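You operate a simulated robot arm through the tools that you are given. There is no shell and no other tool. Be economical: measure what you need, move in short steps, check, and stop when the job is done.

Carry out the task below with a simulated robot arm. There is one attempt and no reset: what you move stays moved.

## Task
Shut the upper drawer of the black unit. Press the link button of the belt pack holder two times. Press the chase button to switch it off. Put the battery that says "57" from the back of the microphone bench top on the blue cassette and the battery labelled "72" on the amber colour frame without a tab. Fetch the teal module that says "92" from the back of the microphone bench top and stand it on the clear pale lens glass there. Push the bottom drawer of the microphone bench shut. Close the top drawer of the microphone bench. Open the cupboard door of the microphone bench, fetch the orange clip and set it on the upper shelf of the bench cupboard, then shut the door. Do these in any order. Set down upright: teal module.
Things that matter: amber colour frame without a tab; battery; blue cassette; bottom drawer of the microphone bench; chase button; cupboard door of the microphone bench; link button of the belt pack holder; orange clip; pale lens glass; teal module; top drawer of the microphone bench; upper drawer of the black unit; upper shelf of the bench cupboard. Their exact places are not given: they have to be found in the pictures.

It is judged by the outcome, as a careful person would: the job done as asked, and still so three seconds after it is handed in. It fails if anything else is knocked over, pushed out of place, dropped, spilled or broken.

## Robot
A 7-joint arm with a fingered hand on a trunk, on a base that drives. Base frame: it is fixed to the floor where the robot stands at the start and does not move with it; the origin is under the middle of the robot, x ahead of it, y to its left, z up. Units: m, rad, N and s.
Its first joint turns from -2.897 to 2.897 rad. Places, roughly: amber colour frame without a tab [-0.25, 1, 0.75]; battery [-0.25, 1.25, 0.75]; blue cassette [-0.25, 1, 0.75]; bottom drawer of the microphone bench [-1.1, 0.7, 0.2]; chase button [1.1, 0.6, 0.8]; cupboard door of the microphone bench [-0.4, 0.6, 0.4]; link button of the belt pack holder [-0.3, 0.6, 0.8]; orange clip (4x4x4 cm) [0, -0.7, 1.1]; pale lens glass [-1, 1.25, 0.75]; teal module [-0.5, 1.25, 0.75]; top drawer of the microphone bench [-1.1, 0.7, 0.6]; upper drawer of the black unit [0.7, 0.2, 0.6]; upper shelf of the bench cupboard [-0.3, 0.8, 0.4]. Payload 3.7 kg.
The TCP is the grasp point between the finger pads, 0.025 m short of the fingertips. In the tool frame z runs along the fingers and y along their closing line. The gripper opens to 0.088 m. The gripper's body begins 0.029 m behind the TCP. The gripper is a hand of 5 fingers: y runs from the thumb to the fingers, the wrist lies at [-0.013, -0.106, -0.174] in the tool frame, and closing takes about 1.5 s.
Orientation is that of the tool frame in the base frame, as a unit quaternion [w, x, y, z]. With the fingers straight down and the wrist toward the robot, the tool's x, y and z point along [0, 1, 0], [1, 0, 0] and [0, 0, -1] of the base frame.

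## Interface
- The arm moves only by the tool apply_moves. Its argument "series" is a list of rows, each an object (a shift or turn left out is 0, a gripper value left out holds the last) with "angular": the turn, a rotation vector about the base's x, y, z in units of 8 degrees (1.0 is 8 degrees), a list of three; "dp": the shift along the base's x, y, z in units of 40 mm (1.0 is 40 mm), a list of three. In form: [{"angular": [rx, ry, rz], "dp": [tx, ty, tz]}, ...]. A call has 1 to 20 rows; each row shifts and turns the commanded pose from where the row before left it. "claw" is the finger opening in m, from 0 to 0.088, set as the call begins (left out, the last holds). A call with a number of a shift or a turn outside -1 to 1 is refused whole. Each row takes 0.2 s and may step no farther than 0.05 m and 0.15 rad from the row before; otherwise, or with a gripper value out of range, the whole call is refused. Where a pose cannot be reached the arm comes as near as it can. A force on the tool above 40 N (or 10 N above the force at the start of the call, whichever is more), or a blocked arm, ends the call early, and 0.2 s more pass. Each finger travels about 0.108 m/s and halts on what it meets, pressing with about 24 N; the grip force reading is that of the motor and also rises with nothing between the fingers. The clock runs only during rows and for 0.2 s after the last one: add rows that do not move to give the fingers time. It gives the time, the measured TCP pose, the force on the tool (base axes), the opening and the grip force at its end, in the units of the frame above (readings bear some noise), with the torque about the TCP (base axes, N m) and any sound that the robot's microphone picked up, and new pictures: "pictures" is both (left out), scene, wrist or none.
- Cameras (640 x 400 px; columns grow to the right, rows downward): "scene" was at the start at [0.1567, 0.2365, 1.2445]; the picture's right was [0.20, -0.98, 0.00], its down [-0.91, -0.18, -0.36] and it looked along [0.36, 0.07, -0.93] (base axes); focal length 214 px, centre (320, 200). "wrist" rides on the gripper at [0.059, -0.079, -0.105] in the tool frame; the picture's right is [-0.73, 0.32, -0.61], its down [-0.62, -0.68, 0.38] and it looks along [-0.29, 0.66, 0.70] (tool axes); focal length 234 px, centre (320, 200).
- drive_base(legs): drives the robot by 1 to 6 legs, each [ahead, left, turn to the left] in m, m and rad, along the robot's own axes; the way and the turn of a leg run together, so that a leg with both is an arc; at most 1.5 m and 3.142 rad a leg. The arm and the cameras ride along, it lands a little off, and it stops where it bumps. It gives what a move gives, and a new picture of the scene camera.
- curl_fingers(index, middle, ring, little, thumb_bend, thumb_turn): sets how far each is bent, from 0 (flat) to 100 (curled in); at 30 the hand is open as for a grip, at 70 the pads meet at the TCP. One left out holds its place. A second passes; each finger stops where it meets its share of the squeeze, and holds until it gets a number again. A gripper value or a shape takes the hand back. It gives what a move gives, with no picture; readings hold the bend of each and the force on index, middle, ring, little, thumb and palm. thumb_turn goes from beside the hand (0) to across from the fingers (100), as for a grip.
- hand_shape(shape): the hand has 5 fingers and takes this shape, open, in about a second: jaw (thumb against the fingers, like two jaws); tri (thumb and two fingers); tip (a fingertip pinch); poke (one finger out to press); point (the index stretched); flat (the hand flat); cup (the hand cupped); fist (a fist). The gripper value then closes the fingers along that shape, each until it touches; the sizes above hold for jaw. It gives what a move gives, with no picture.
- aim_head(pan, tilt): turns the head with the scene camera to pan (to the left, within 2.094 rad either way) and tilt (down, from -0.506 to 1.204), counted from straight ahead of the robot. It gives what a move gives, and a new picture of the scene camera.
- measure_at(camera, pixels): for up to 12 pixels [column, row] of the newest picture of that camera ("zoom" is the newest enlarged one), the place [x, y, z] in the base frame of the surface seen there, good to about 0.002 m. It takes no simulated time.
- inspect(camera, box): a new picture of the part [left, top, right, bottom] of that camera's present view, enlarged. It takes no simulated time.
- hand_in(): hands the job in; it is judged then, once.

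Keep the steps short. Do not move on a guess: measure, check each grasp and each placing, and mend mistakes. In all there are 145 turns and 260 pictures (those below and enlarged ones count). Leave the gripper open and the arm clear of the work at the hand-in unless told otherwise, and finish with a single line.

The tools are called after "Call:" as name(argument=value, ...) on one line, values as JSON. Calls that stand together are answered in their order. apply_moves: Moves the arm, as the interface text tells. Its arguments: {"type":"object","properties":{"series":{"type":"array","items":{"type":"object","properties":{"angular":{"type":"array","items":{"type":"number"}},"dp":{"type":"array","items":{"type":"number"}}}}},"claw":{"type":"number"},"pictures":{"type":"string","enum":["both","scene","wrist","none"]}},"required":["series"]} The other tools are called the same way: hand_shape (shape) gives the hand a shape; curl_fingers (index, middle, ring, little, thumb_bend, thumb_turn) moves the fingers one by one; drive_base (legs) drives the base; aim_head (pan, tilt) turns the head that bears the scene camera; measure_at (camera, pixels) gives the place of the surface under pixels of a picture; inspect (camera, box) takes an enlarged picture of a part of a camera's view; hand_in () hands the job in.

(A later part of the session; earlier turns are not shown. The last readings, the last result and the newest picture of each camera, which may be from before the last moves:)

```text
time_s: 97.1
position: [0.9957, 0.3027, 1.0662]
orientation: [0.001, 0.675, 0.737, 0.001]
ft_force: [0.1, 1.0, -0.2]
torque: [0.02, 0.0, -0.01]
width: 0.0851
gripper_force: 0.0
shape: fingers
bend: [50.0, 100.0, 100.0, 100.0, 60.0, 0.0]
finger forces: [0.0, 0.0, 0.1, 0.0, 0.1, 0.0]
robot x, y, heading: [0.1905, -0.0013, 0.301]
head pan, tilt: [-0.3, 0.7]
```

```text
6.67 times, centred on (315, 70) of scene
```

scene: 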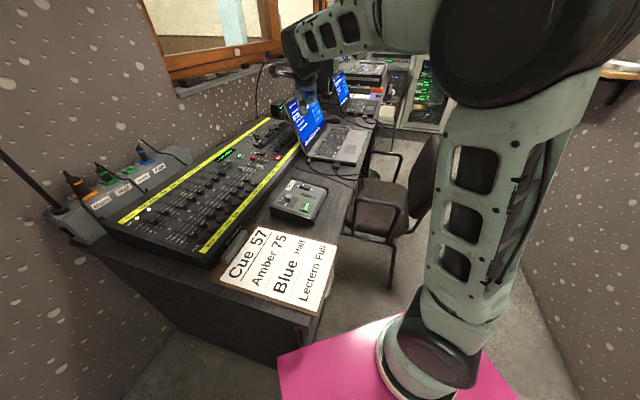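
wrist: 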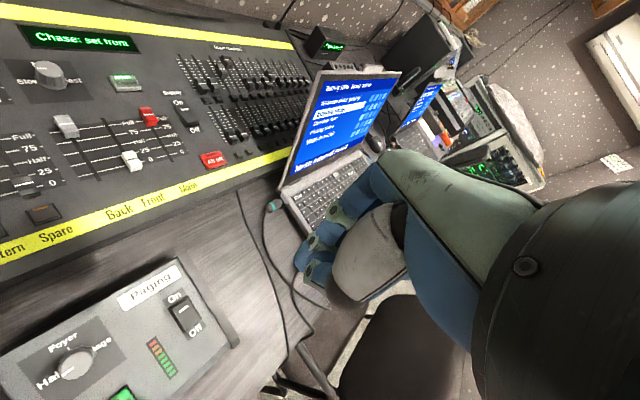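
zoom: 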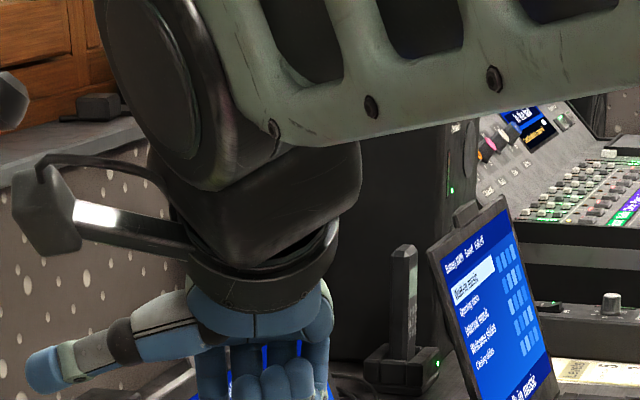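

Call:
measure_at(camera="zoom", pixels=[[45, 370], [100, 350], [210, 385]])

Call:
inspect(camera="wrist", box=[280, 150, 380, 240])

```text
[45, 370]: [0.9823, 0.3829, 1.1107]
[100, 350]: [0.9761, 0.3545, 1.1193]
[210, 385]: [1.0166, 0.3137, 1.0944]
```

```text
4.44 times, centred on (330, 195) of wrist
```

zoom: 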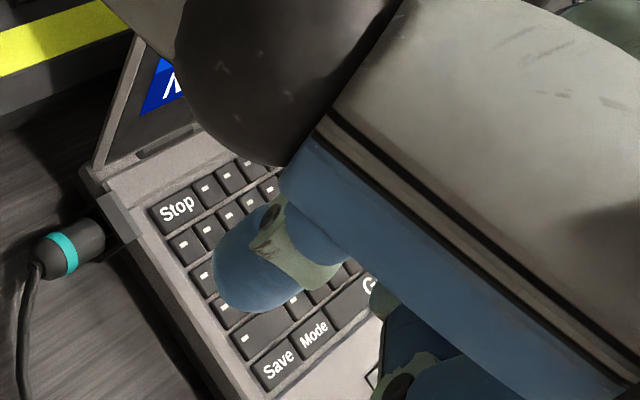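

Call:
measure_at(camera="zoom", pixels=[[230, 265], [255, 300], [245, 240], [225, 290], [285, 295], [315, 240]])

```text
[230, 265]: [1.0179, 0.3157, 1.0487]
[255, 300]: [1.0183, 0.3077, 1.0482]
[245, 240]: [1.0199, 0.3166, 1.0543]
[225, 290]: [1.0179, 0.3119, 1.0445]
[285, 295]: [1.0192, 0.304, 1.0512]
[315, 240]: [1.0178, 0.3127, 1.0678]
```

Index tip sits at about +0.026 x, +0.008 y, −0.032 z from the TCP. The button centre is (1.146,0.592,0.824). Move over it and down to just above.

Call:
apply_moves(series=[{"dp": [0.44, 1, 0]}, {"dp": [0.44, 1, 0]}, {"dp": [0.44, 1, 0]}, {"dp": [0.44, 1, 0]}, {"dp": [0.44, 1, 0]}, {"dp": [0.44, 1, 0]}, {"dp": [0.46, 1, 0]}, {"dp": [0, 0, -1]}, {"dp": [0, 0, -1]}, {"dp": [0, 0, -1]}, {"dp": [0, 0, -1]}], pictures="both")

Call:
inspect(camera="wrist", box=[220, 100, 400, 260])

Call:
inspect(camera="scene", box=[190, 100, 290, 180])

```text
time_s: 99.5
position: [1.1146, 0.5785, 0.906]
orientation: [0.002, 0.675, 0.738, 0.001]
ft_force: [-0.3, -0.1, 0.6]
torque: [0.01, 0.02, 0.03]
width: 0.0852
gripper_force: 0.0
shape: fingers
bend: [50.0, 100.0, 100.0, 100.0, 60.0, 0.0]
finger forces: [0.1, 0.1, 0.1, 0.0, 0.0, 0.0]
out of reach, approached as far as the arm can: row 7
robot x, y, heading: [0.191, 0.0014, 0.304]
head pan, tilt: [-0.3, 0.7]
```

scene: 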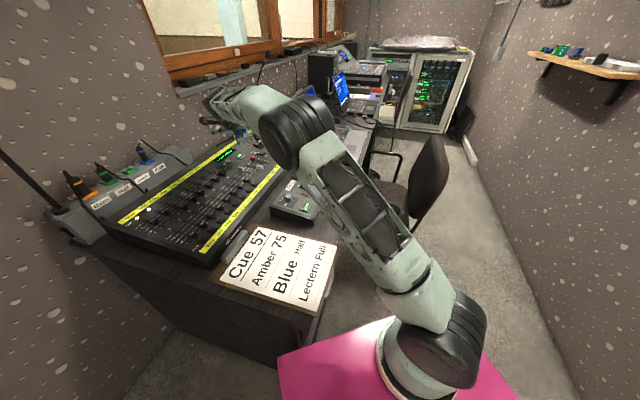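
wrist: 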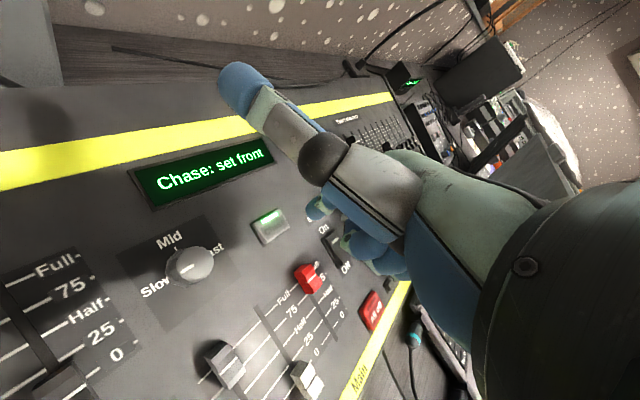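

```text
2.50 times, centred on (310, 180) of wrist
```

zoom: 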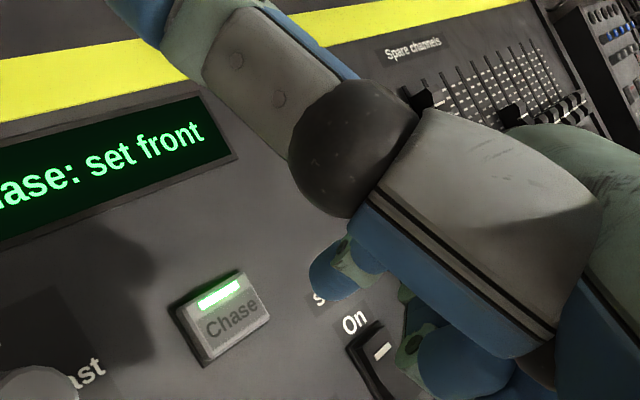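

```text
5.00 times, centred on (240, 140) of scene
```

zoom: 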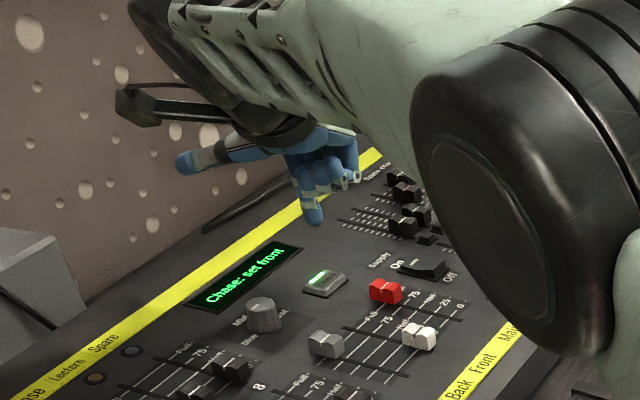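

Call:
measure_at(camera="zoom", pixels=[[313, 220], [313, 212], [320, 218], [307, 218], [324, 285], [315, 277]])

```text
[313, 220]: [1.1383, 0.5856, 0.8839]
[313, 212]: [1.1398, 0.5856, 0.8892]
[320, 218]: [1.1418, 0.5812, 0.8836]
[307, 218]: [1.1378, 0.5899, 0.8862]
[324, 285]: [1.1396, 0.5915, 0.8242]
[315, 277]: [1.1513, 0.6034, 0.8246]
```

Tip is above the button ((1.145,0.588), z 0.88 vs 0.824). Lower to just above, then press in fine steps.

Call:
apply_moves(series=[{"dp": [0.03, 0.1, -0.6]}, {"dp": [0, 0, -0.6]}, {"dp": [0, 0, -0.15]}, {"dp": [0, 0, -0.1]}, {"dp": [0, 0, -0.1]}], pictures="none")

Call:
inspect(camera="scene", box=[200, 120, 280, 180])

```text
time_s: 100.7
position: [1.1165, 0.5829, 0.8459]
orientation: [0.003, 0.675, 0.737, 0.002]
ft_force: [-1.7, 1.1, 15.3]
torque: [0.19, -0.47, 0.06]
width: 0.0851
gripper_force: 7.2
shape: fingers
bend: [49.0, 100.0, 100.0, 100.0, 60.0, 0.0]
finger forces: [15.0, 0.0, 0.0, 0.0, 0.0, 0.1]
robot x, y, heading: [0.1906, 0.0015, 0.297]
head pan, tilt: [-0.3, 0.7]
heard: click
```

```text
6.67 times, centred on (240, 150) of scene
```

zoom: 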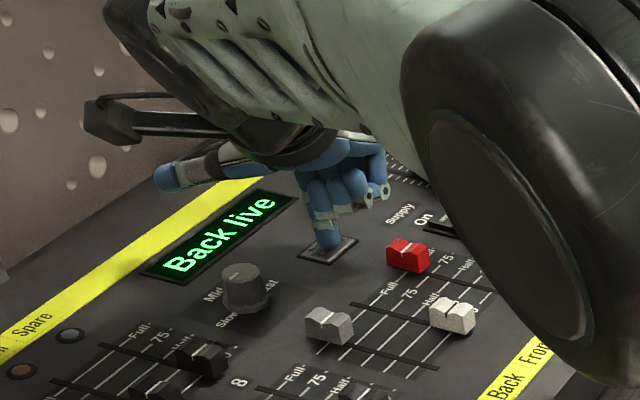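

Click heard and the display changed to "Back live". Lift off and check that the lamp stays off.

Call:
apply_moves(series=[{"dp": [0, 0, 0.8]}, {"dp": [0, 0, 1]}, {"dp": [0, 0, 1]}, {"dp": [0, -0.3, 1]}, {"dp": [-0.4, -0.9, 0.5]}, {"dp": [-0.4, -0.9, 0.5]}, {"dp": [-0.4, -0.9, 0.5]}, {"dp": [-0.4, -0.9, 0.5]}, {"dp": [-0.8, -0.5, 0]}, {"dp": [-0.8, -0.5, 0]}, {"dp": [-0.8, -0.5, 0]}, {"dp": [-0.8, -0.5, 0]}], pictures="none")

Call:
inspect(camera="scene", box=[200, 120, 280, 180])

```text
time_s: 103.3
position: [0.9242, 0.3479, 1.0765]
orientation: [0.001, 0.675, 0.738, 0.0]
ft_force: [0.8, 0.9, -0.3]
torque: [0.0, 0.04, -0.04]
width: 0.0849
gripper_force: 0.1
shape: fingers
bend: [50.0, 100.0, 100.0, 100.0, 60.0, 0.0]
finger forces: [0.0, 0.0, 0.0, 0.1, 0.1, 0.0]
robot x, y, heading: [0.1913, 0.001, 0.303]
head pan, tilt: [-0.3, 0.7]
```

```text
6.67 times, centred on (240, 150) of scene
```

zoom: 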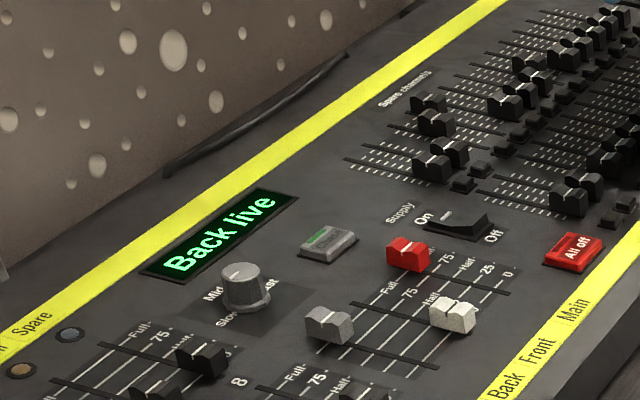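

Chase is off (lamp dark, "Back live"). Next the bench: turn straight, back up, then face the bench.

Call:
drive_base(legs=[[0, 0, -0.3], [-0.5, -0.12, 0], [0, 0, 1.57]])

Call:
aim_head(pan=0.2, tilt=0.75)

```text
time_s: 111.1
position: [-0.4074, 0.6857, 1.0774]
orientation: [0.001, 0.114, 0.993, 0.002]
ft_force: [1.3, 0.6, -0.4]
torque: [0.03, 0.01, 0.01]
width: 0.0852
gripper_force: 0.1
shape: fingers
bend: [50.0, 100.0, 100.0, 100.0, 60.0, 0.0]
finger forces: [0.0, 0.0, 0.0, 0.0, 0.0, 0.0]
robot x, y, heading: [-0.3041, -0.1213, 1.558]
head pan, tilt: [-0.3, 0.7]
```

scene: 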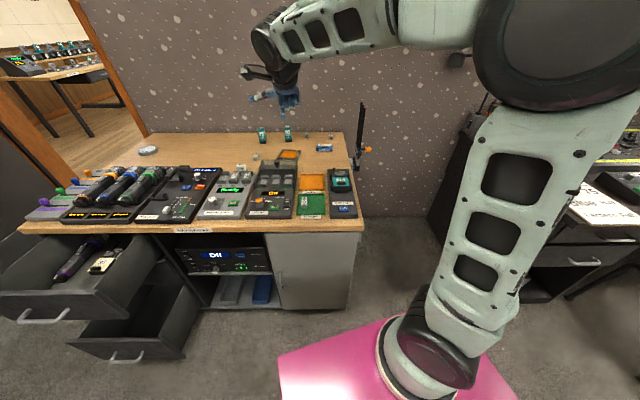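

```text
time_s: 112.0
position: [-0.4073, 0.6865, 1.0771]
orientation: [0.001, 0.114, 0.993, 0.002]
ft_force: [-0.2, -0.4, 0.1]
torque: [-0.01, -0.01, 0.01]
width: 0.0852
gripper_force: 0.0
shape: fingers
bend: [50.0, 100.0, 100.0, 100.0, 60.0, 0.0]
finger forces: [0.0, 0.0, 0.0, 0.0, 0.0, 0.0]
robot x, y, heading: [-0.3097, -0.1208, 1.552]
head pan, tilt: [0.201, 0.75]
```

scene: 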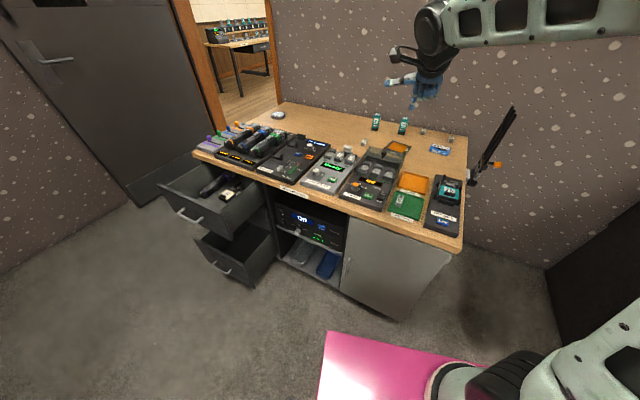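

Very good view of the bench. Measure key points and zoom on right side.

Call:
measure_at(camera="scene", pixels=[[195, 155], [460, 250], [345, 265], [403, 315], [450, 262], [180, 190], [265, 200], [190, 215], [205, 240], [270, 262], [225, 268], [285, 238]])

Call:
inspect(camera="scene", box=[320, 100, 480, 240])

Call:
inspect(camera="scene", box=[155, 150, 455, 330])

```text
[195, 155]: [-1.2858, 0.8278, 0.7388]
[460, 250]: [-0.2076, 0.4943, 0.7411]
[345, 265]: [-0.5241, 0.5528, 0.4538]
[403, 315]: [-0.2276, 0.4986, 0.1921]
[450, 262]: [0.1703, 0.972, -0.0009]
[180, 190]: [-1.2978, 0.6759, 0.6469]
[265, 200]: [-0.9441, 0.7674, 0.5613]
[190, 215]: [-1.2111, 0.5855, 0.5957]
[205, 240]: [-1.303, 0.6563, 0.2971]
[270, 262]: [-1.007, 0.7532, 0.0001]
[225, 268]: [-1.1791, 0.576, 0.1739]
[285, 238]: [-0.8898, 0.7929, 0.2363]
```

```text
2.86 times, centred on (400, 170) of scene
```

zoom: 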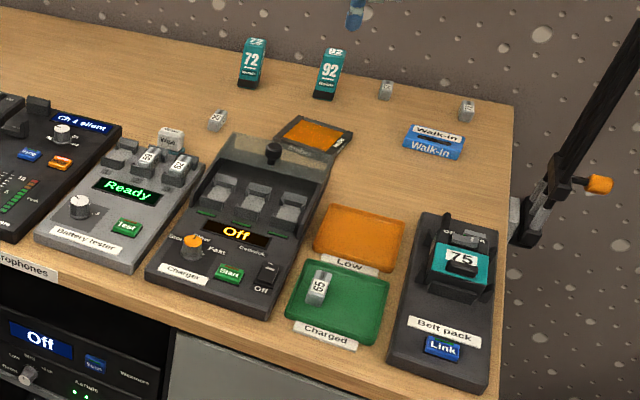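

```text
2.13 times, centred on (305, 240) of scene
```

zoom: 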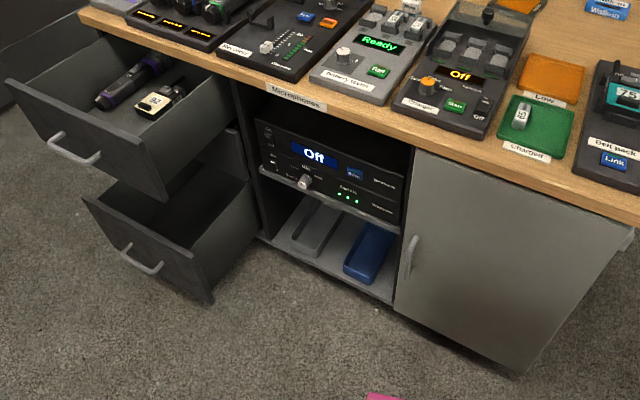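

Call:
inspect(camera="scene", box=[410, 120, 470, 155])

Call:
inspect(camera="scene", box=[335, 125, 415, 170])

Call:
inspect(camera="scene", box=[420, 170, 480, 240])

Call:
measure_at(camera="scene", pixels=[[422, 131], [450, 136], [440, 149], [397, 147], [403, 127], [376, 123], [364, 141], [348, 148], [278, 116], [444, 222]])

```text
10.67 times, centred on (440, 138) of scene
```

zoom: 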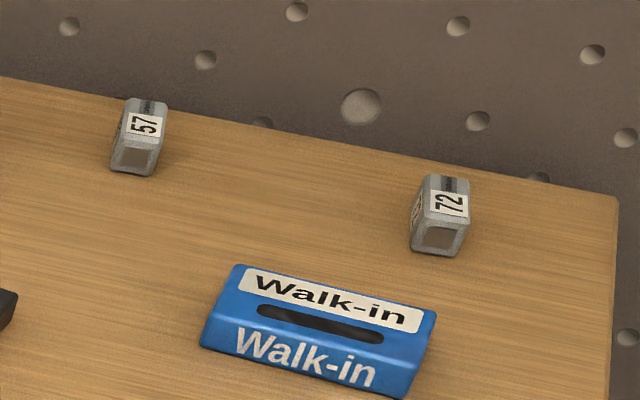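

```text
8.00 times, centred on (375, 148) of scene
```

zoom: 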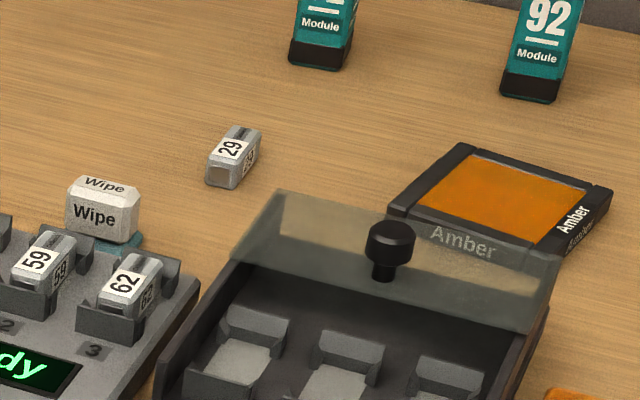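

```text
5.71 times, centred on (450, 205) of scene
```

zoom: 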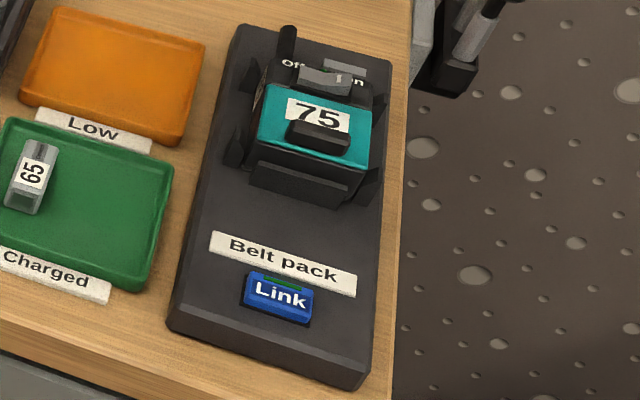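

```text
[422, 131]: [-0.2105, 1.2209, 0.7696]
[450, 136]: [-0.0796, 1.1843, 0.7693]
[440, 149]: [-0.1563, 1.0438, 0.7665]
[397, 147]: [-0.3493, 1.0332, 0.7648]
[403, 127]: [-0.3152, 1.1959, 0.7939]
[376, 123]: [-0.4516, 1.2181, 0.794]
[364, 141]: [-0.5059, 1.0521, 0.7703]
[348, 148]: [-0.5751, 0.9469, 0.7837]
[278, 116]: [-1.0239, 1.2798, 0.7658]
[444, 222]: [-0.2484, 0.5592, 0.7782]
```

I can read it all: batteries "57" (‑0.21,1.22) and "72" (‑0.08,1.18), blue cassette (‑0.16,1.04), amber frame (‑0.35,1.03), module "92" (‑0.315,1.20), lens (‑1.02,1.28), Link button (‑0.248,0.559). Set the hand to jaw and drive up square to the bench (front runs at −17°).

Call:
hand_shape(shape="jaw")

Call:
drive_base(legs=[[0, 0, -0.28], [0.187, 0.343, 0]])

Call:
aim_head(pan=-0.3, tilt=0.9)

```text
time_s: 112.9
position: [-0.4088, 0.6845, 1.0766]
orientation: [0.001, 0.114, 0.993, 0.002]
ft_force: [-0.4, 1.0, -0.2]
torque: [-0.03, 0.02, -0.03]
width: 0.0878
gripper_force: 0.2
shape: jaw
bend: [30.0, 30.0, 30.0, 30.0, 30.0, 97.0]
finger forces: [0.1, 0.0, 0.1, 0.1, 0.0, 0.0]
robot x, y, heading: [-0.3084, -0.1199, 1.556]
head pan, tilt: [0.201, 0.75]
```

```text
time_s: 116.3
position: [-0.4676, 0.9647, 1.0764]
orientation: [0.002, 0.248, 0.969, 0.002]
ft_force: [0.6, -0.2, -0.4]
torque: [0.0, -0.04, 0.02]
width: 0.0878
gripper_force: 0.1
shape: jaw
bend: [30.0, 30.0, 30.0, 30.0, 30.0, 97.0]
finger forces: [0.0, 0.0, 0.0, 0.1, 0.0, 0.1]
robot x, y, heading: [-0.5842, 0.1617, 1.28]
head pan, tilt: [0.201, 0.75]
```

scene: 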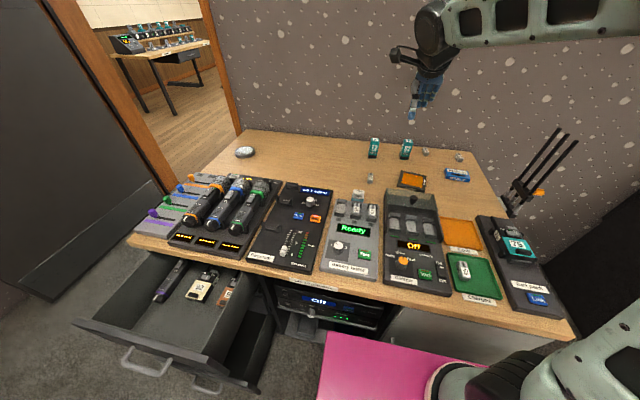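

```text
time_s: 117.2
position: [-0.466, 0.9653, 1.0764]
orientation: [0.001, 0.247, 0.969, 0.002]
ft_force: [0.5, 0.7, -0.2]
torque: [0.02, -0.01, 0.02]
width: 0.0876
gripper_force: 0.1
shape: jaw
bend: [30.0, 30.0, 30.0, 30.0, 30.0, 97.0]
finger forces: [0.0, 0.0, 0.1, 0.1, 0.0, 0.0]
robot x, y, heading: [-0.586, 0.1621, 1.286]
head pan, tilt: [-0.3, 0.901]
```

scene: 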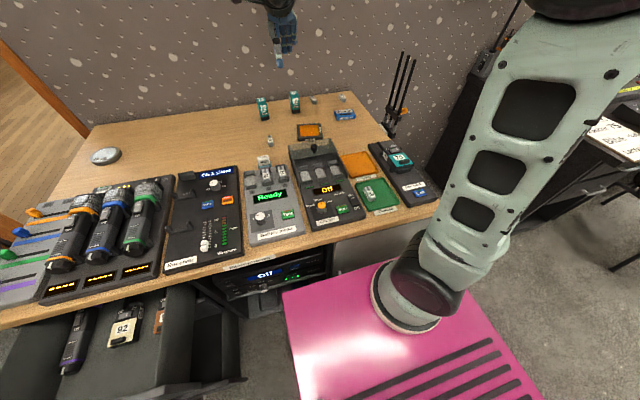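

Zoom on the target area to measure batteries, cassette and frame.

Call:
inspect(camera="scene", box=[250, 80, 370, 155])

Call:
measure_at(camera="zoom", pixels=[[340, 100], [333, 120], [345, 88], [500, 100], [495, 115], [505, 88], [320, 265], [260, 280], [375, 278], [355, 240], [500, 180], [450, 188]])

```text
5.33 times, centred on (310, 118) of scene
```

zoom: 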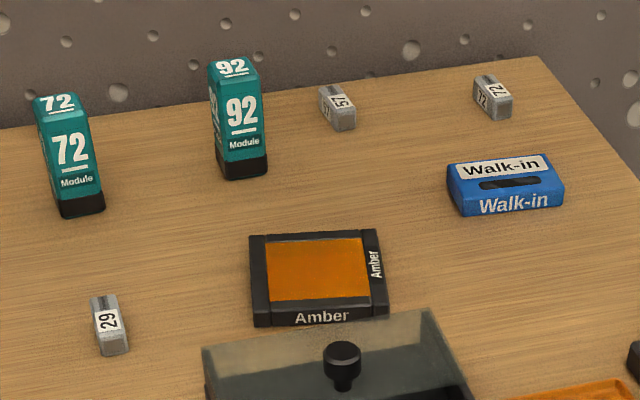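

```text
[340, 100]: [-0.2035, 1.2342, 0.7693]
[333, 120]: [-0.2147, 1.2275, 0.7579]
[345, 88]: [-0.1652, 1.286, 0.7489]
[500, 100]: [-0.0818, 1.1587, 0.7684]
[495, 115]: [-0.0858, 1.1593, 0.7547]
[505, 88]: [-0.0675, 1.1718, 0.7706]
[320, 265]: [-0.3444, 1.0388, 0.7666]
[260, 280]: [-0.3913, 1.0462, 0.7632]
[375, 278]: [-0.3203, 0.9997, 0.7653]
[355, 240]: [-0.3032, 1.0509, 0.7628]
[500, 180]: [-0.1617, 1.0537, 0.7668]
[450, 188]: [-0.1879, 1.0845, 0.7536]
```

Call:
inspect(camera="scene", box=[300, 86, 356, 122])

Call:
measure_at(camera="zoom", pixels=[[160, 105], [130, 85], [185, 90], [160, 160], [205, 140], [495, 90], [470, 70], [515, 65], [510, 125], [550, 110]])

```text
11.11 times, centred on (328, 104) of scene
```

zoom: 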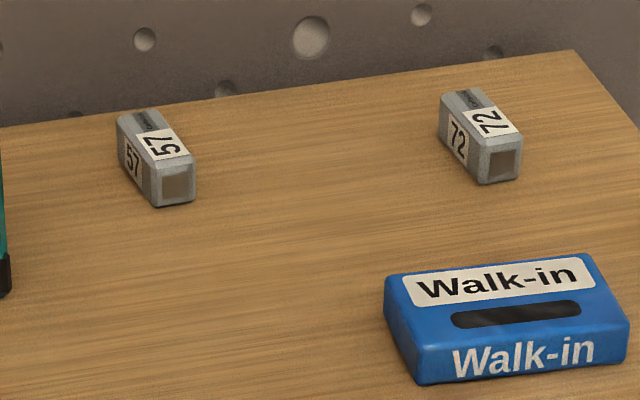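

```text
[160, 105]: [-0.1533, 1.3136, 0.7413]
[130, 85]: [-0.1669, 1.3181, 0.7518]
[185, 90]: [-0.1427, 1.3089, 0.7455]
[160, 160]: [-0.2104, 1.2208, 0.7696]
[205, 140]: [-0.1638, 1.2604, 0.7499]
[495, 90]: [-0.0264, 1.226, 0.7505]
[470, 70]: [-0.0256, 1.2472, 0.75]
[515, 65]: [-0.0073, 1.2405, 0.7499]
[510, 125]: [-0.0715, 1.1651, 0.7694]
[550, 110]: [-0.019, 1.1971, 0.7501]
```

Call:
measure_at(camera="zoom", pixels=[[124, 118], [152, 112], [188, 153], [157, 163], [447, 98], [475, 92], [515, 132], [487, 143], [400, 280], [585, 260], [420, 330], [615, 310]])

```text
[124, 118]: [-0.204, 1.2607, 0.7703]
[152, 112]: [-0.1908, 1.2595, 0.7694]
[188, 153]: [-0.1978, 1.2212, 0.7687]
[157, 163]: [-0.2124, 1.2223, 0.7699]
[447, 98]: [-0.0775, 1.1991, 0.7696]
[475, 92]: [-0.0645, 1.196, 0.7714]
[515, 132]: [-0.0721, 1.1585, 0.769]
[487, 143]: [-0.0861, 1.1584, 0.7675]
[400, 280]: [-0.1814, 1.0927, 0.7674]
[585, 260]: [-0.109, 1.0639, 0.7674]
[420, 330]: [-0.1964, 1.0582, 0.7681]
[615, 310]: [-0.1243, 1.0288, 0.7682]
```

Battery 57: centre (‑0.201,1.241), long axis ~79°, 0.017 wide, 0.045 long, top 0.77. Battery 72: (‑0.075,1.178). I'll shift the base slightly right/closer, then yaw the hand so it closes across the width (finger row parallel to the long axis, away from the wall).

Call:
drive_base(legs=[[0.035, -0.12, 0]])

Call:
apply_moves(series=[{"angular": [0, 0, -1]}, {"angular": [0, 0, -1]}, {"angular": [0, 0, -1]}, {"angular": [0, 0, -1]}, {"angular": [0, 0, -1]}, {"angular": [0, 0, -1]}, {"angular": [0, 0, -1]}, {"angular": [0, 0, -1]}, {"angular": [0, 0, -1]}], pictures="wrist")

```text
time_s: 118.5
position: [-0.3783, 0.958, 1.0782]
orientation: [0.002, 0.24, 0.971, 0.001]
ft_force: [0.3, -0.2, -0.5]
torque: [-0.01, -0.02, -0.02]
width: 0.0877
gripper_force: 0.0
shape: jaw
bend: [30.0, 30.0, 30.0, 30.0, 30.0, 97.0]
finger forces: [0.0, 0.0, 0.0, 0.0, 0.1, 0.1]
robot x, y, heading: [-0.4823, 0.154, 1.292]
head pan, tilt: [-0.3, 0.901]
stopped in leg 1: the robot was blocked; the commanded pose is now the measured one
```

scene: 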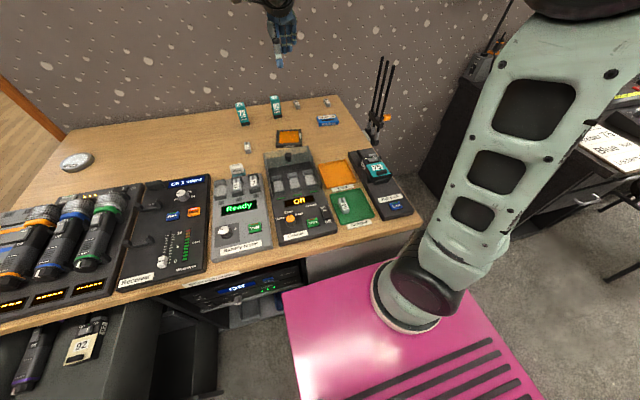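

```text
time_s: 120.5
position: [-0.3781, 0.9585, 1.0767]
orientation: [0.002, 0.766, 0.643, 0.001]
ft_force: [0.1, -0.7, 0.4]
torque: [0.0, 0.0, 0.02]
width: 0.0877
gripper_force: 0.1
shape: jaw
bend: [30.0, 30.0, 30.0, 30.0, 30.0, 97.0]
finger forces: [0.0, 0.1, 0.0, 0.0, 0.0, 0.1]
robot x, y, heading: [-0.4827, 0.1571, 1.296]
head pan, tilt: [-0.3, 0.901]
```

wrist: 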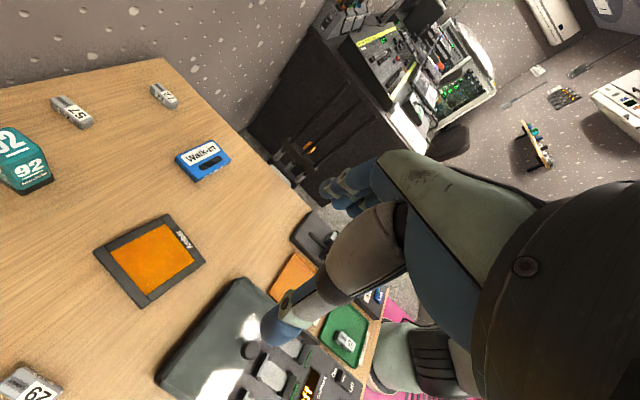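

Base lightly touched the bench (likely the door handle); back off 2 cm. Then move over battery 57.

Call:
drive_base(legs=[[-0.02, 0, 0]])

Call:
apply_moves(series=[{"dp": [0.45, 0.75, -0.5]}, {"dp": [0.45, 0.75, -0.5]}, {"dp": [0.45, 0.75, -0.5]}, {"dp": [0.45, 0.75, -0.5]}, {"dp": [0.45, 0.75, -0.5]}, {"dp": [0.45, 0.75, -0.5]}, {"dp": [0.45, 0.75, -0.5]}, {"dp": [0.45, 0.75, -0.5]}, {"dp": [0.45, 0.75, -0.5]}, {"dp": [0.5, 0.75, -0.5]}], pictures="both")

```text
time_s: 121.3
position: [-0.384, 0.9399, 1.0776]
orientation: [0.002, 0.765, 0.645, 0.0]
ft_force: [0.7, 0.3, 0.5]
torque: [0.04, -0.01, 0.01]
width: 0.0875
gripper_force: 0.1
shape: jaw
bend: [30.0, 30.0, 30.0, 30.0, 30.0, 97.0]
finger forces: [0.0, 0.0, 0.1, 0.1, 0.0, 0.0]
robot x, y, heading: [-0.4928, 0.1374, 1.294]
head pan, tilt: [-0.3, 0.901]
```

scene: 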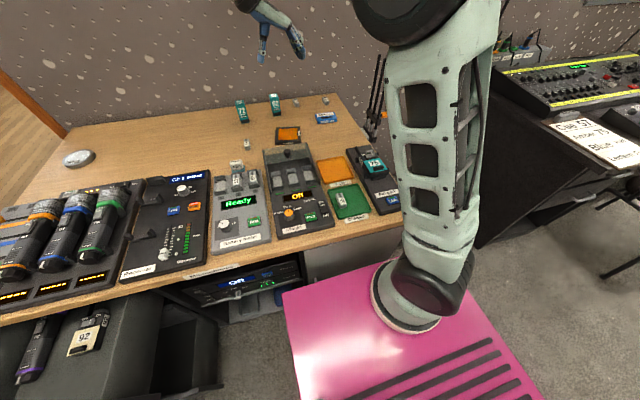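

```text
time_s: 123.5
position: [-0.2011, 1.2118, 0.8758]
orientation: [0.001, 0.765, 0.644, 0.0]
ft_force: [0.5, -0.1, 0.8]
torque: [-0.01, -0.03, 0.01]
width: 0.0879
gripper_force: 0.1
shape: jaw
bend: [30.0, 30.0, 30.0, 30.0, 30.0, 97.0]
finger forces: [0.0, 0.0, 0.1, 0.0, 0.0, 0.1]
out of reach, approached as far as the arm can: row 10
robot x, y, heading: [-0.4938, 0.1389, 1.298]
head pan, tilt: [-0.3, 0.901]
```

scene: 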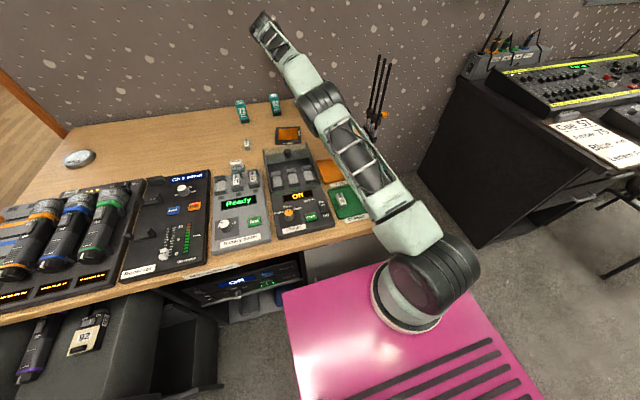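
wrist: 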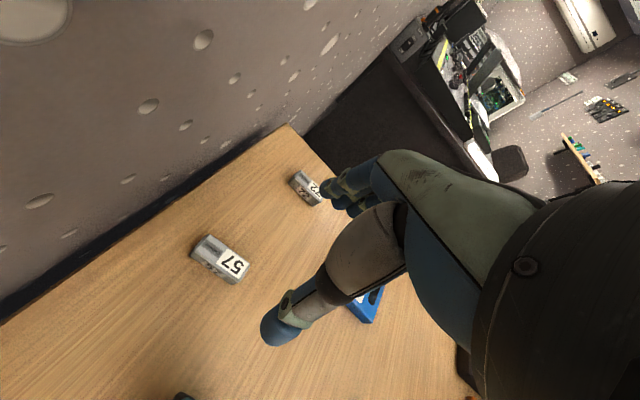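

Just out of reach. I'll lift, shift the base right so it clears the door handle, and go a little closer.

Call:
apply_moves(series=[{"dp": [-0.3, -0.8, 0.7]}, {"dp": [-0.3, -0.8, 0.7]}, {"dp": [-0.5, -0.7, 0.7]}, {"dp": [-0.5, -0.7, 0.7]}, {"dp": [-0.5, -0.7, 0.7]}], pictures="none")

Call:
drive_base(legs=[[0, -0.13, -0.02], [0.045, 0, 0]])

```text
time_s: 124.7
position: [-0.2827, 1.0645, 1.015]
orientation: [0.003, 0.766, 0.643, -0.001]
ft_force: [0.4, -0.1, 0.2]
torque: [0.0, -0.03, -0.02]
width: 0.0878
gripper_force: 0.1
shape: jaw
bend: [30.0, 30.0, 30.0, 30.0, 30.0, 97.0]
finger forces: [0.0, 0.0, 0.0, 0.0, 0.1, 0.0]
robot x, y, heading: [-0.4894, 0.1374, 1.302]
head pan, tilt: [-0.3, 0.901]
```

```text
time_s: 126.4
position: [-0.1298, 1.0638, 1.0151]
orientation: [0.002, 0.772, 0.636, 0.0]
ft_force: [0.3, 0.4, -1.2]
torque: [-0.02, 0.02, -0.02]
width: 0.0876
gripper_force: 0.1
shape: jaw
bend: [30.0, 30.0, 30.0, 30.0, 30.0, 97.0]
finger forces: [0.0, 0.0, 0.0, 0.1, 0.0, 0.1]
robot x, y, heading: [-0.3576, 0.1422, 1.277]
head pan, tilt: [-0.3, 0.901]
```

scene: 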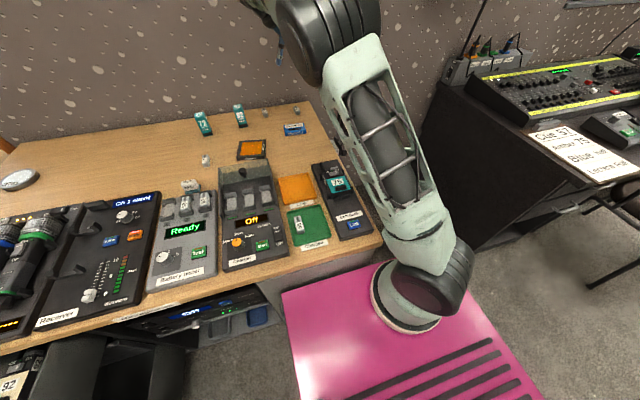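

Call:
apply_moves(series=[{"dp": [-0.3, 0.74, -0.7]}, {"dp": [-0.3, 0.74, -0.7]}, {"dp": [-0.3, 0.74, -0.7]}, {"dp": [-0.3, 0.74, -0.7]}, {"dp": [-0.3, 0.74, -0.7]}, {"dp": [-0.3, 0.74, -0.7]}, {"dp": [0, 0, 0]}], pictures="wrist")

Call:
measure_at(camera="wrist", pixels=[[220, 260], [200, 245], [245, 270], [270, 330], [335, 190], [360, 210]])

```text
time_s: 128.0
position: [-0.1898, 1.2082, 0.8697]
orientation: [0.002, 0.772, 0.636, 0.001]
ft_force: [0.7, 0.1, 0.3]
torque: [-0.04, 0.0, 0.01]
width: 0.0877
gripper_force: 0.1
shape: jaw
bend: [30.0, 30.0, 30.0, 30.0, 30.0, 97.0]
finger forces: [0.0, 0.0, 0.0, 0.0, 0.0, 0.1]
out of reach, approached as far as the arm can: row 6
robot x, y, heading: [-0.3539, 0.1414, 1.277]
head pan, tilt: [-0.3, 0.901]
```

wrist: 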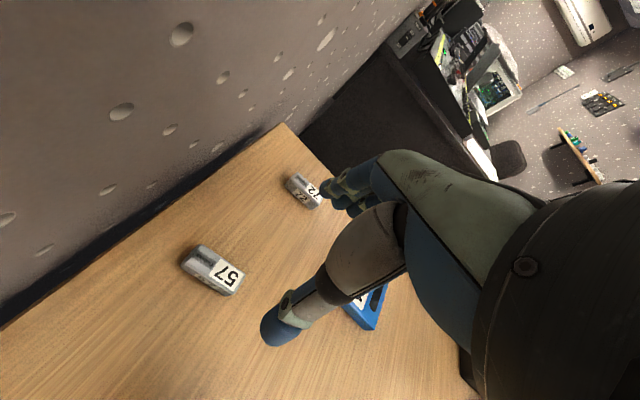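

```text
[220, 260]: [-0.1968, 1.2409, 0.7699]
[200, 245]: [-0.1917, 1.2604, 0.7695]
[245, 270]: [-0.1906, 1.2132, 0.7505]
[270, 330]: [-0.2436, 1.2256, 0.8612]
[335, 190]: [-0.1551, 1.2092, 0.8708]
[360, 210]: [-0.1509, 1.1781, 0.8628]
```

Sideways wrist reduces reach. I'll instead grasp batteries lengthwise with the wrist toward the robot (closing along 78°). Battery 72 has more room behind, so start with it: rise, yaw +89°, go above 72.

Call:
apply_moves(series=[{"dp": [0, -0.5, 0.8], "angular": [0, 0, 1]}, {"dp": [0, -0.5, 0.8], "angular": [0, 0, 1]}, {"dp": [0.3, -0.2, 0], "angular": [0, 0, 1]}, {"dp": [0.3, 0, 0], "angular": [0, 0, 1]}, {"dp": [0.3, 0, 0], "angular": [0, 0, 1]}, {"dp": [0.3, 0, 0], "angular": [0, 0, 1]}, {"dp": [0.3, 0, 0], "angular": [0, 0, 1]}, {"dp": [0.3, 0, 0], "angular": [0, 0, 1]}, {"dp": [0.3, 0, 0], "angular": [0, 0, 1]}, {"dp": [0.3, 0, 0], "angular": [0, 0, 1]}, {"dp": [0.3, 0, -0.3], "angular": [0, 0, 1]}, {"dp": [0, 0, -0.5], "angular": [0, 0, 0.1]}], pictures="both")

```text
time_s: 130.6
position: [-0.0822, 1.162, 0.9]
orientation: [0.001, 0.106, 0.994, 0.002]
ft_force: [0.3, -0.1, -0.1]
torque: [-0.04, -0.03, 0.02]
width: 0.0877
gripper_force: 0.1
shape: jaw
bend: [30.0, 30.0, 30.0, 30.0, 30.0, 97.0]
finger forces: [0.0, 0.1, 0.1, 0.0, 0.0, 0.1]
robot x, y, heading: [-0.3559, 0.1417, 1.278]
head pan, tilt: [-0.3, 0.901]
```

scene: 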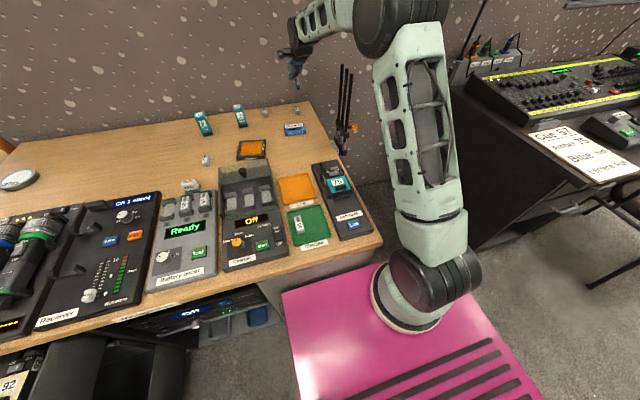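
wrist: 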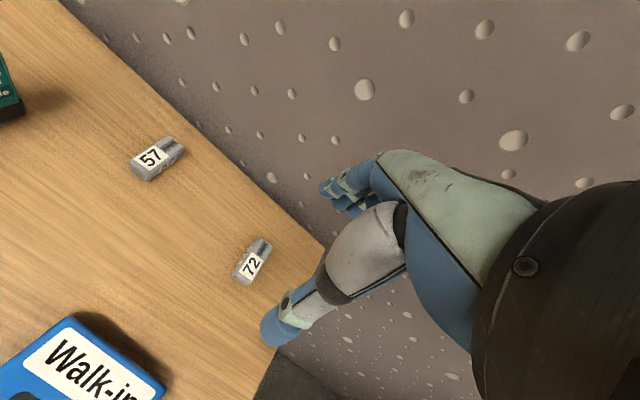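

Call:
measure_at(camera="wrist", pixels=[[252, 262], [262, 245], [240, 275], [245, 245], [258, 272], [300, 290], [345, 185], [350, 195], [270, 335], [275, 345]])

```text
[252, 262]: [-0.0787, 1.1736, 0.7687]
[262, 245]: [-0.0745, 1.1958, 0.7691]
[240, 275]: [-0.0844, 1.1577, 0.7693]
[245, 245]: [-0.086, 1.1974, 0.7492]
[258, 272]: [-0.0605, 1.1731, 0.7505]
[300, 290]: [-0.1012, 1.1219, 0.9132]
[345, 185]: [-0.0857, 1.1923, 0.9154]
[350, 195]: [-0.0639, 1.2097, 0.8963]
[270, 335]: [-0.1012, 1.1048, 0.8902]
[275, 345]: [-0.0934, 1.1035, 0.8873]
```

Descend onto 72: TCP to (‑0.076,1.176,0.779).

Call:
apply_moves(series=[{"dp": [0.15, 0.35, -0.8]}, {"dp": [0, 0, -0.8]}, {"dp": [0, 0, -0.8]}, {"dp": [0, 0, -0.6]}], pictures="both")

Call:
inspect(camera="wrist", box=[200, 140, 420, 360])

```text
time_s: 131.6
position: [-0.079, 1.1773, 0.7819]
orientation: [0.001, 0.107, 0.994, 0.002]
ft_force: [0.3, 0.3, 0.4]
torque: [0.02, 0.03, 0.04]
width: 0.0878
gripper_force: 0.0
shape: jaw
bend: [30.0, 30.0, 30.0, 30.0, 30.0, 97.0]
finger forces: [0.0, 0.0, 0.1, 0.0, 0.0, 0.0]
robot x, y, heading: [-0.3582, 0.1425, 1.278]
head pan, tilt: [-0.3, 0.901]
```

scene: 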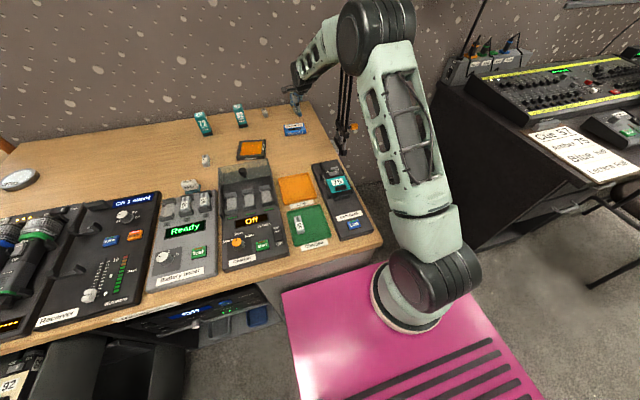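
wrist: 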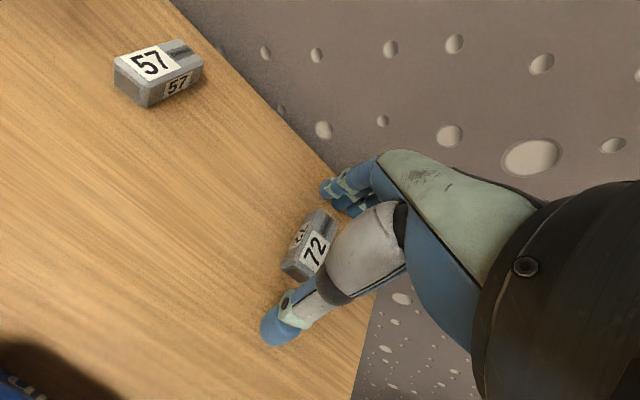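

```text
1.82 times, centred on (310, 250) of wrist
```

zoom: 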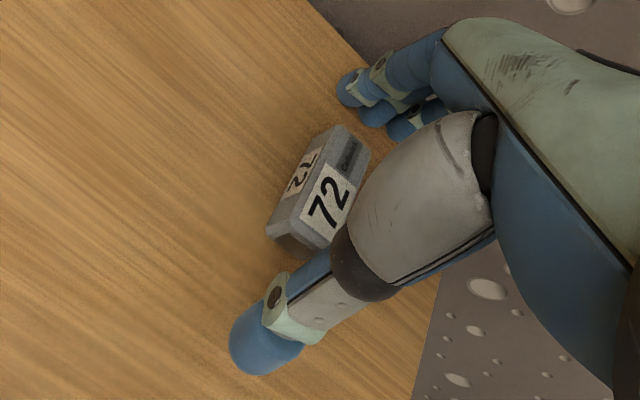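

Battery 72 lies between thumb and fingers. Close.

Call:
apply_moves(series=[{"dp": [0, 0, 0]}, {"dp": [0, 0, 0]}, {"dp": [0, 0, 0]}, {"dp": [0, 0, 0]}, {"dp": [0, 0, 0]}, {"dp": [0, 0, 0]}, {"dp": [0, 0, 0]}], claw=0.02, pictures="wrist")

Call:
inspect(camera="wrist", box=[200, 140, 420, 360])

```text
time_s: 133.2
position: [-0.0774, 1.1766, 0.7817]
orientation: [0.002, 0.107, 0.994, 0.002]
ft_force: [0.5, 0.1, 0.0]
torque: [0.0, 0.03, 0.01]
width: 0.0422
gripper_force: 23.6
shape: jaw
bend: [74.0, 46.0, 51.0, 48.0, 69.0, 100.0]
finger forces: [13.3, 7.5, 0.0, 0.1, 20.6, 0.0]
robot x, y, heading: [-0.3549, 0.141, 1.277]
head pan, tilt: [-0.3, 0.901]
```

wrist: 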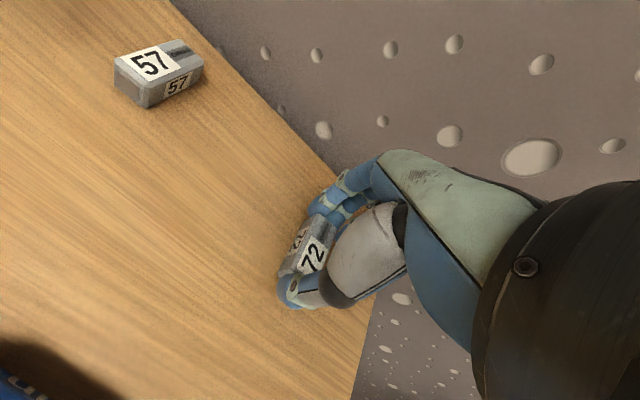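

```text
1.82 times, centred on (310, 250) of wrist
```

zoom: 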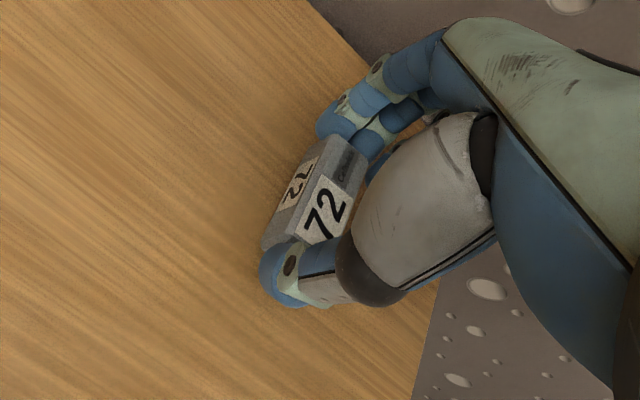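

Gripped at 0.042 m by index/middle and thumb. Lift and check.

Call:
apply_moves(series=[{"dp": [0, 0, 0.5]}, {"dp": [0, 0, 0.8]}, {"dp": [0, 0, 0.8]}, {"dp": [0, 0, 0.4]}], pictures="wrist")

Call:
inspect(camera="wrist", box=[200, 140, 420, 360])

```text
time_s: 134.2
position: [-0.0769, 1.1763, 0.8819]
orientation: [0.001, 0.106, 0.994, 0.0]
ft_force: [0.7, 0.7, -1.0]
torque: [-0.03, 0.02, 0.02]
width: 0.0426
gripper_force: 24.0
shape: jaw
bend: [74.0, 46.0, 51.0, 48.0, 69.0, 100.0]
finger forces: [13.3, 7.4, 0.0, 0.0, 20.8, 0.0]
robot x, y, heading: [-0.3549, 0.1375, 1.275]
head pan, tilt: [-0.3, 0.901]
```

wrist: 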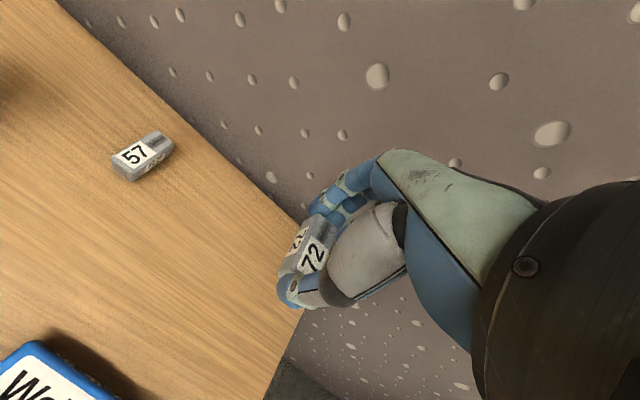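

```text
1.82 times, centred on (310, 250) of wrist
```

zoom: 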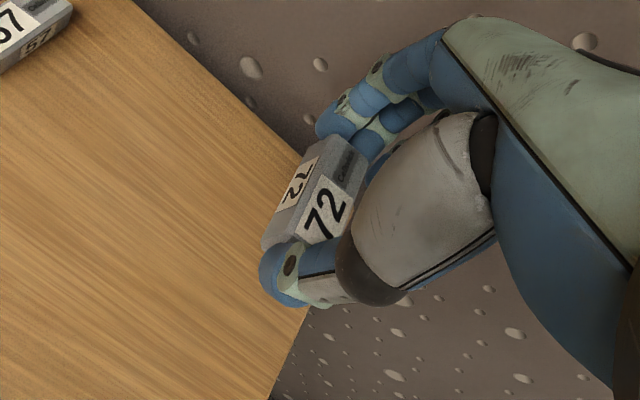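

Held firmly. Now measure the amber frame and what stands near it.

Call:
inspect(camera="scene", box=[200, 120, 300, 220])

```text
4.00 times, centred on (250, 170) of scene
```

zoom: 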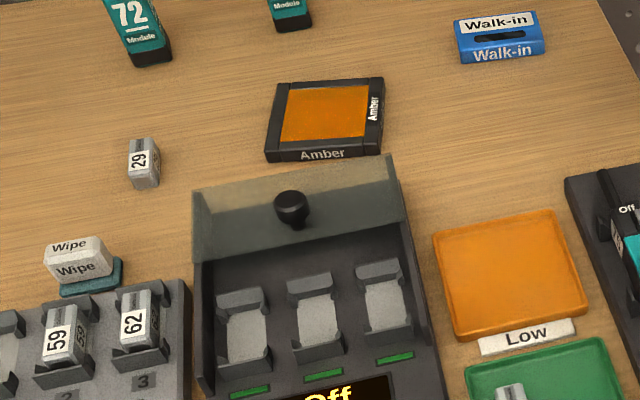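

Call:
measure_at(camera="zoom", pixels=[[280, 85], [380, 82], [270, 155], [378, 152], [325, 112], [292, 205], [200, 190], [388, 160], [390, 240], [292, 222], [285, 10], [300, 25]])

```text
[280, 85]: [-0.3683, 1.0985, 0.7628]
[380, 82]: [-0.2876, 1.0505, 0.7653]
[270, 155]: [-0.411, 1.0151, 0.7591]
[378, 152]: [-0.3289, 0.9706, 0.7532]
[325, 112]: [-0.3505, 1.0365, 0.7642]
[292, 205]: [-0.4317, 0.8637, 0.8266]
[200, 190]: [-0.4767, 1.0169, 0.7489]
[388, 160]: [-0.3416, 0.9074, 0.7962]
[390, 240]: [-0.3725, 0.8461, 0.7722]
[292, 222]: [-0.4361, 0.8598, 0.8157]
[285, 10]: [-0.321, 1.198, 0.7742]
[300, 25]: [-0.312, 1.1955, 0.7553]
```

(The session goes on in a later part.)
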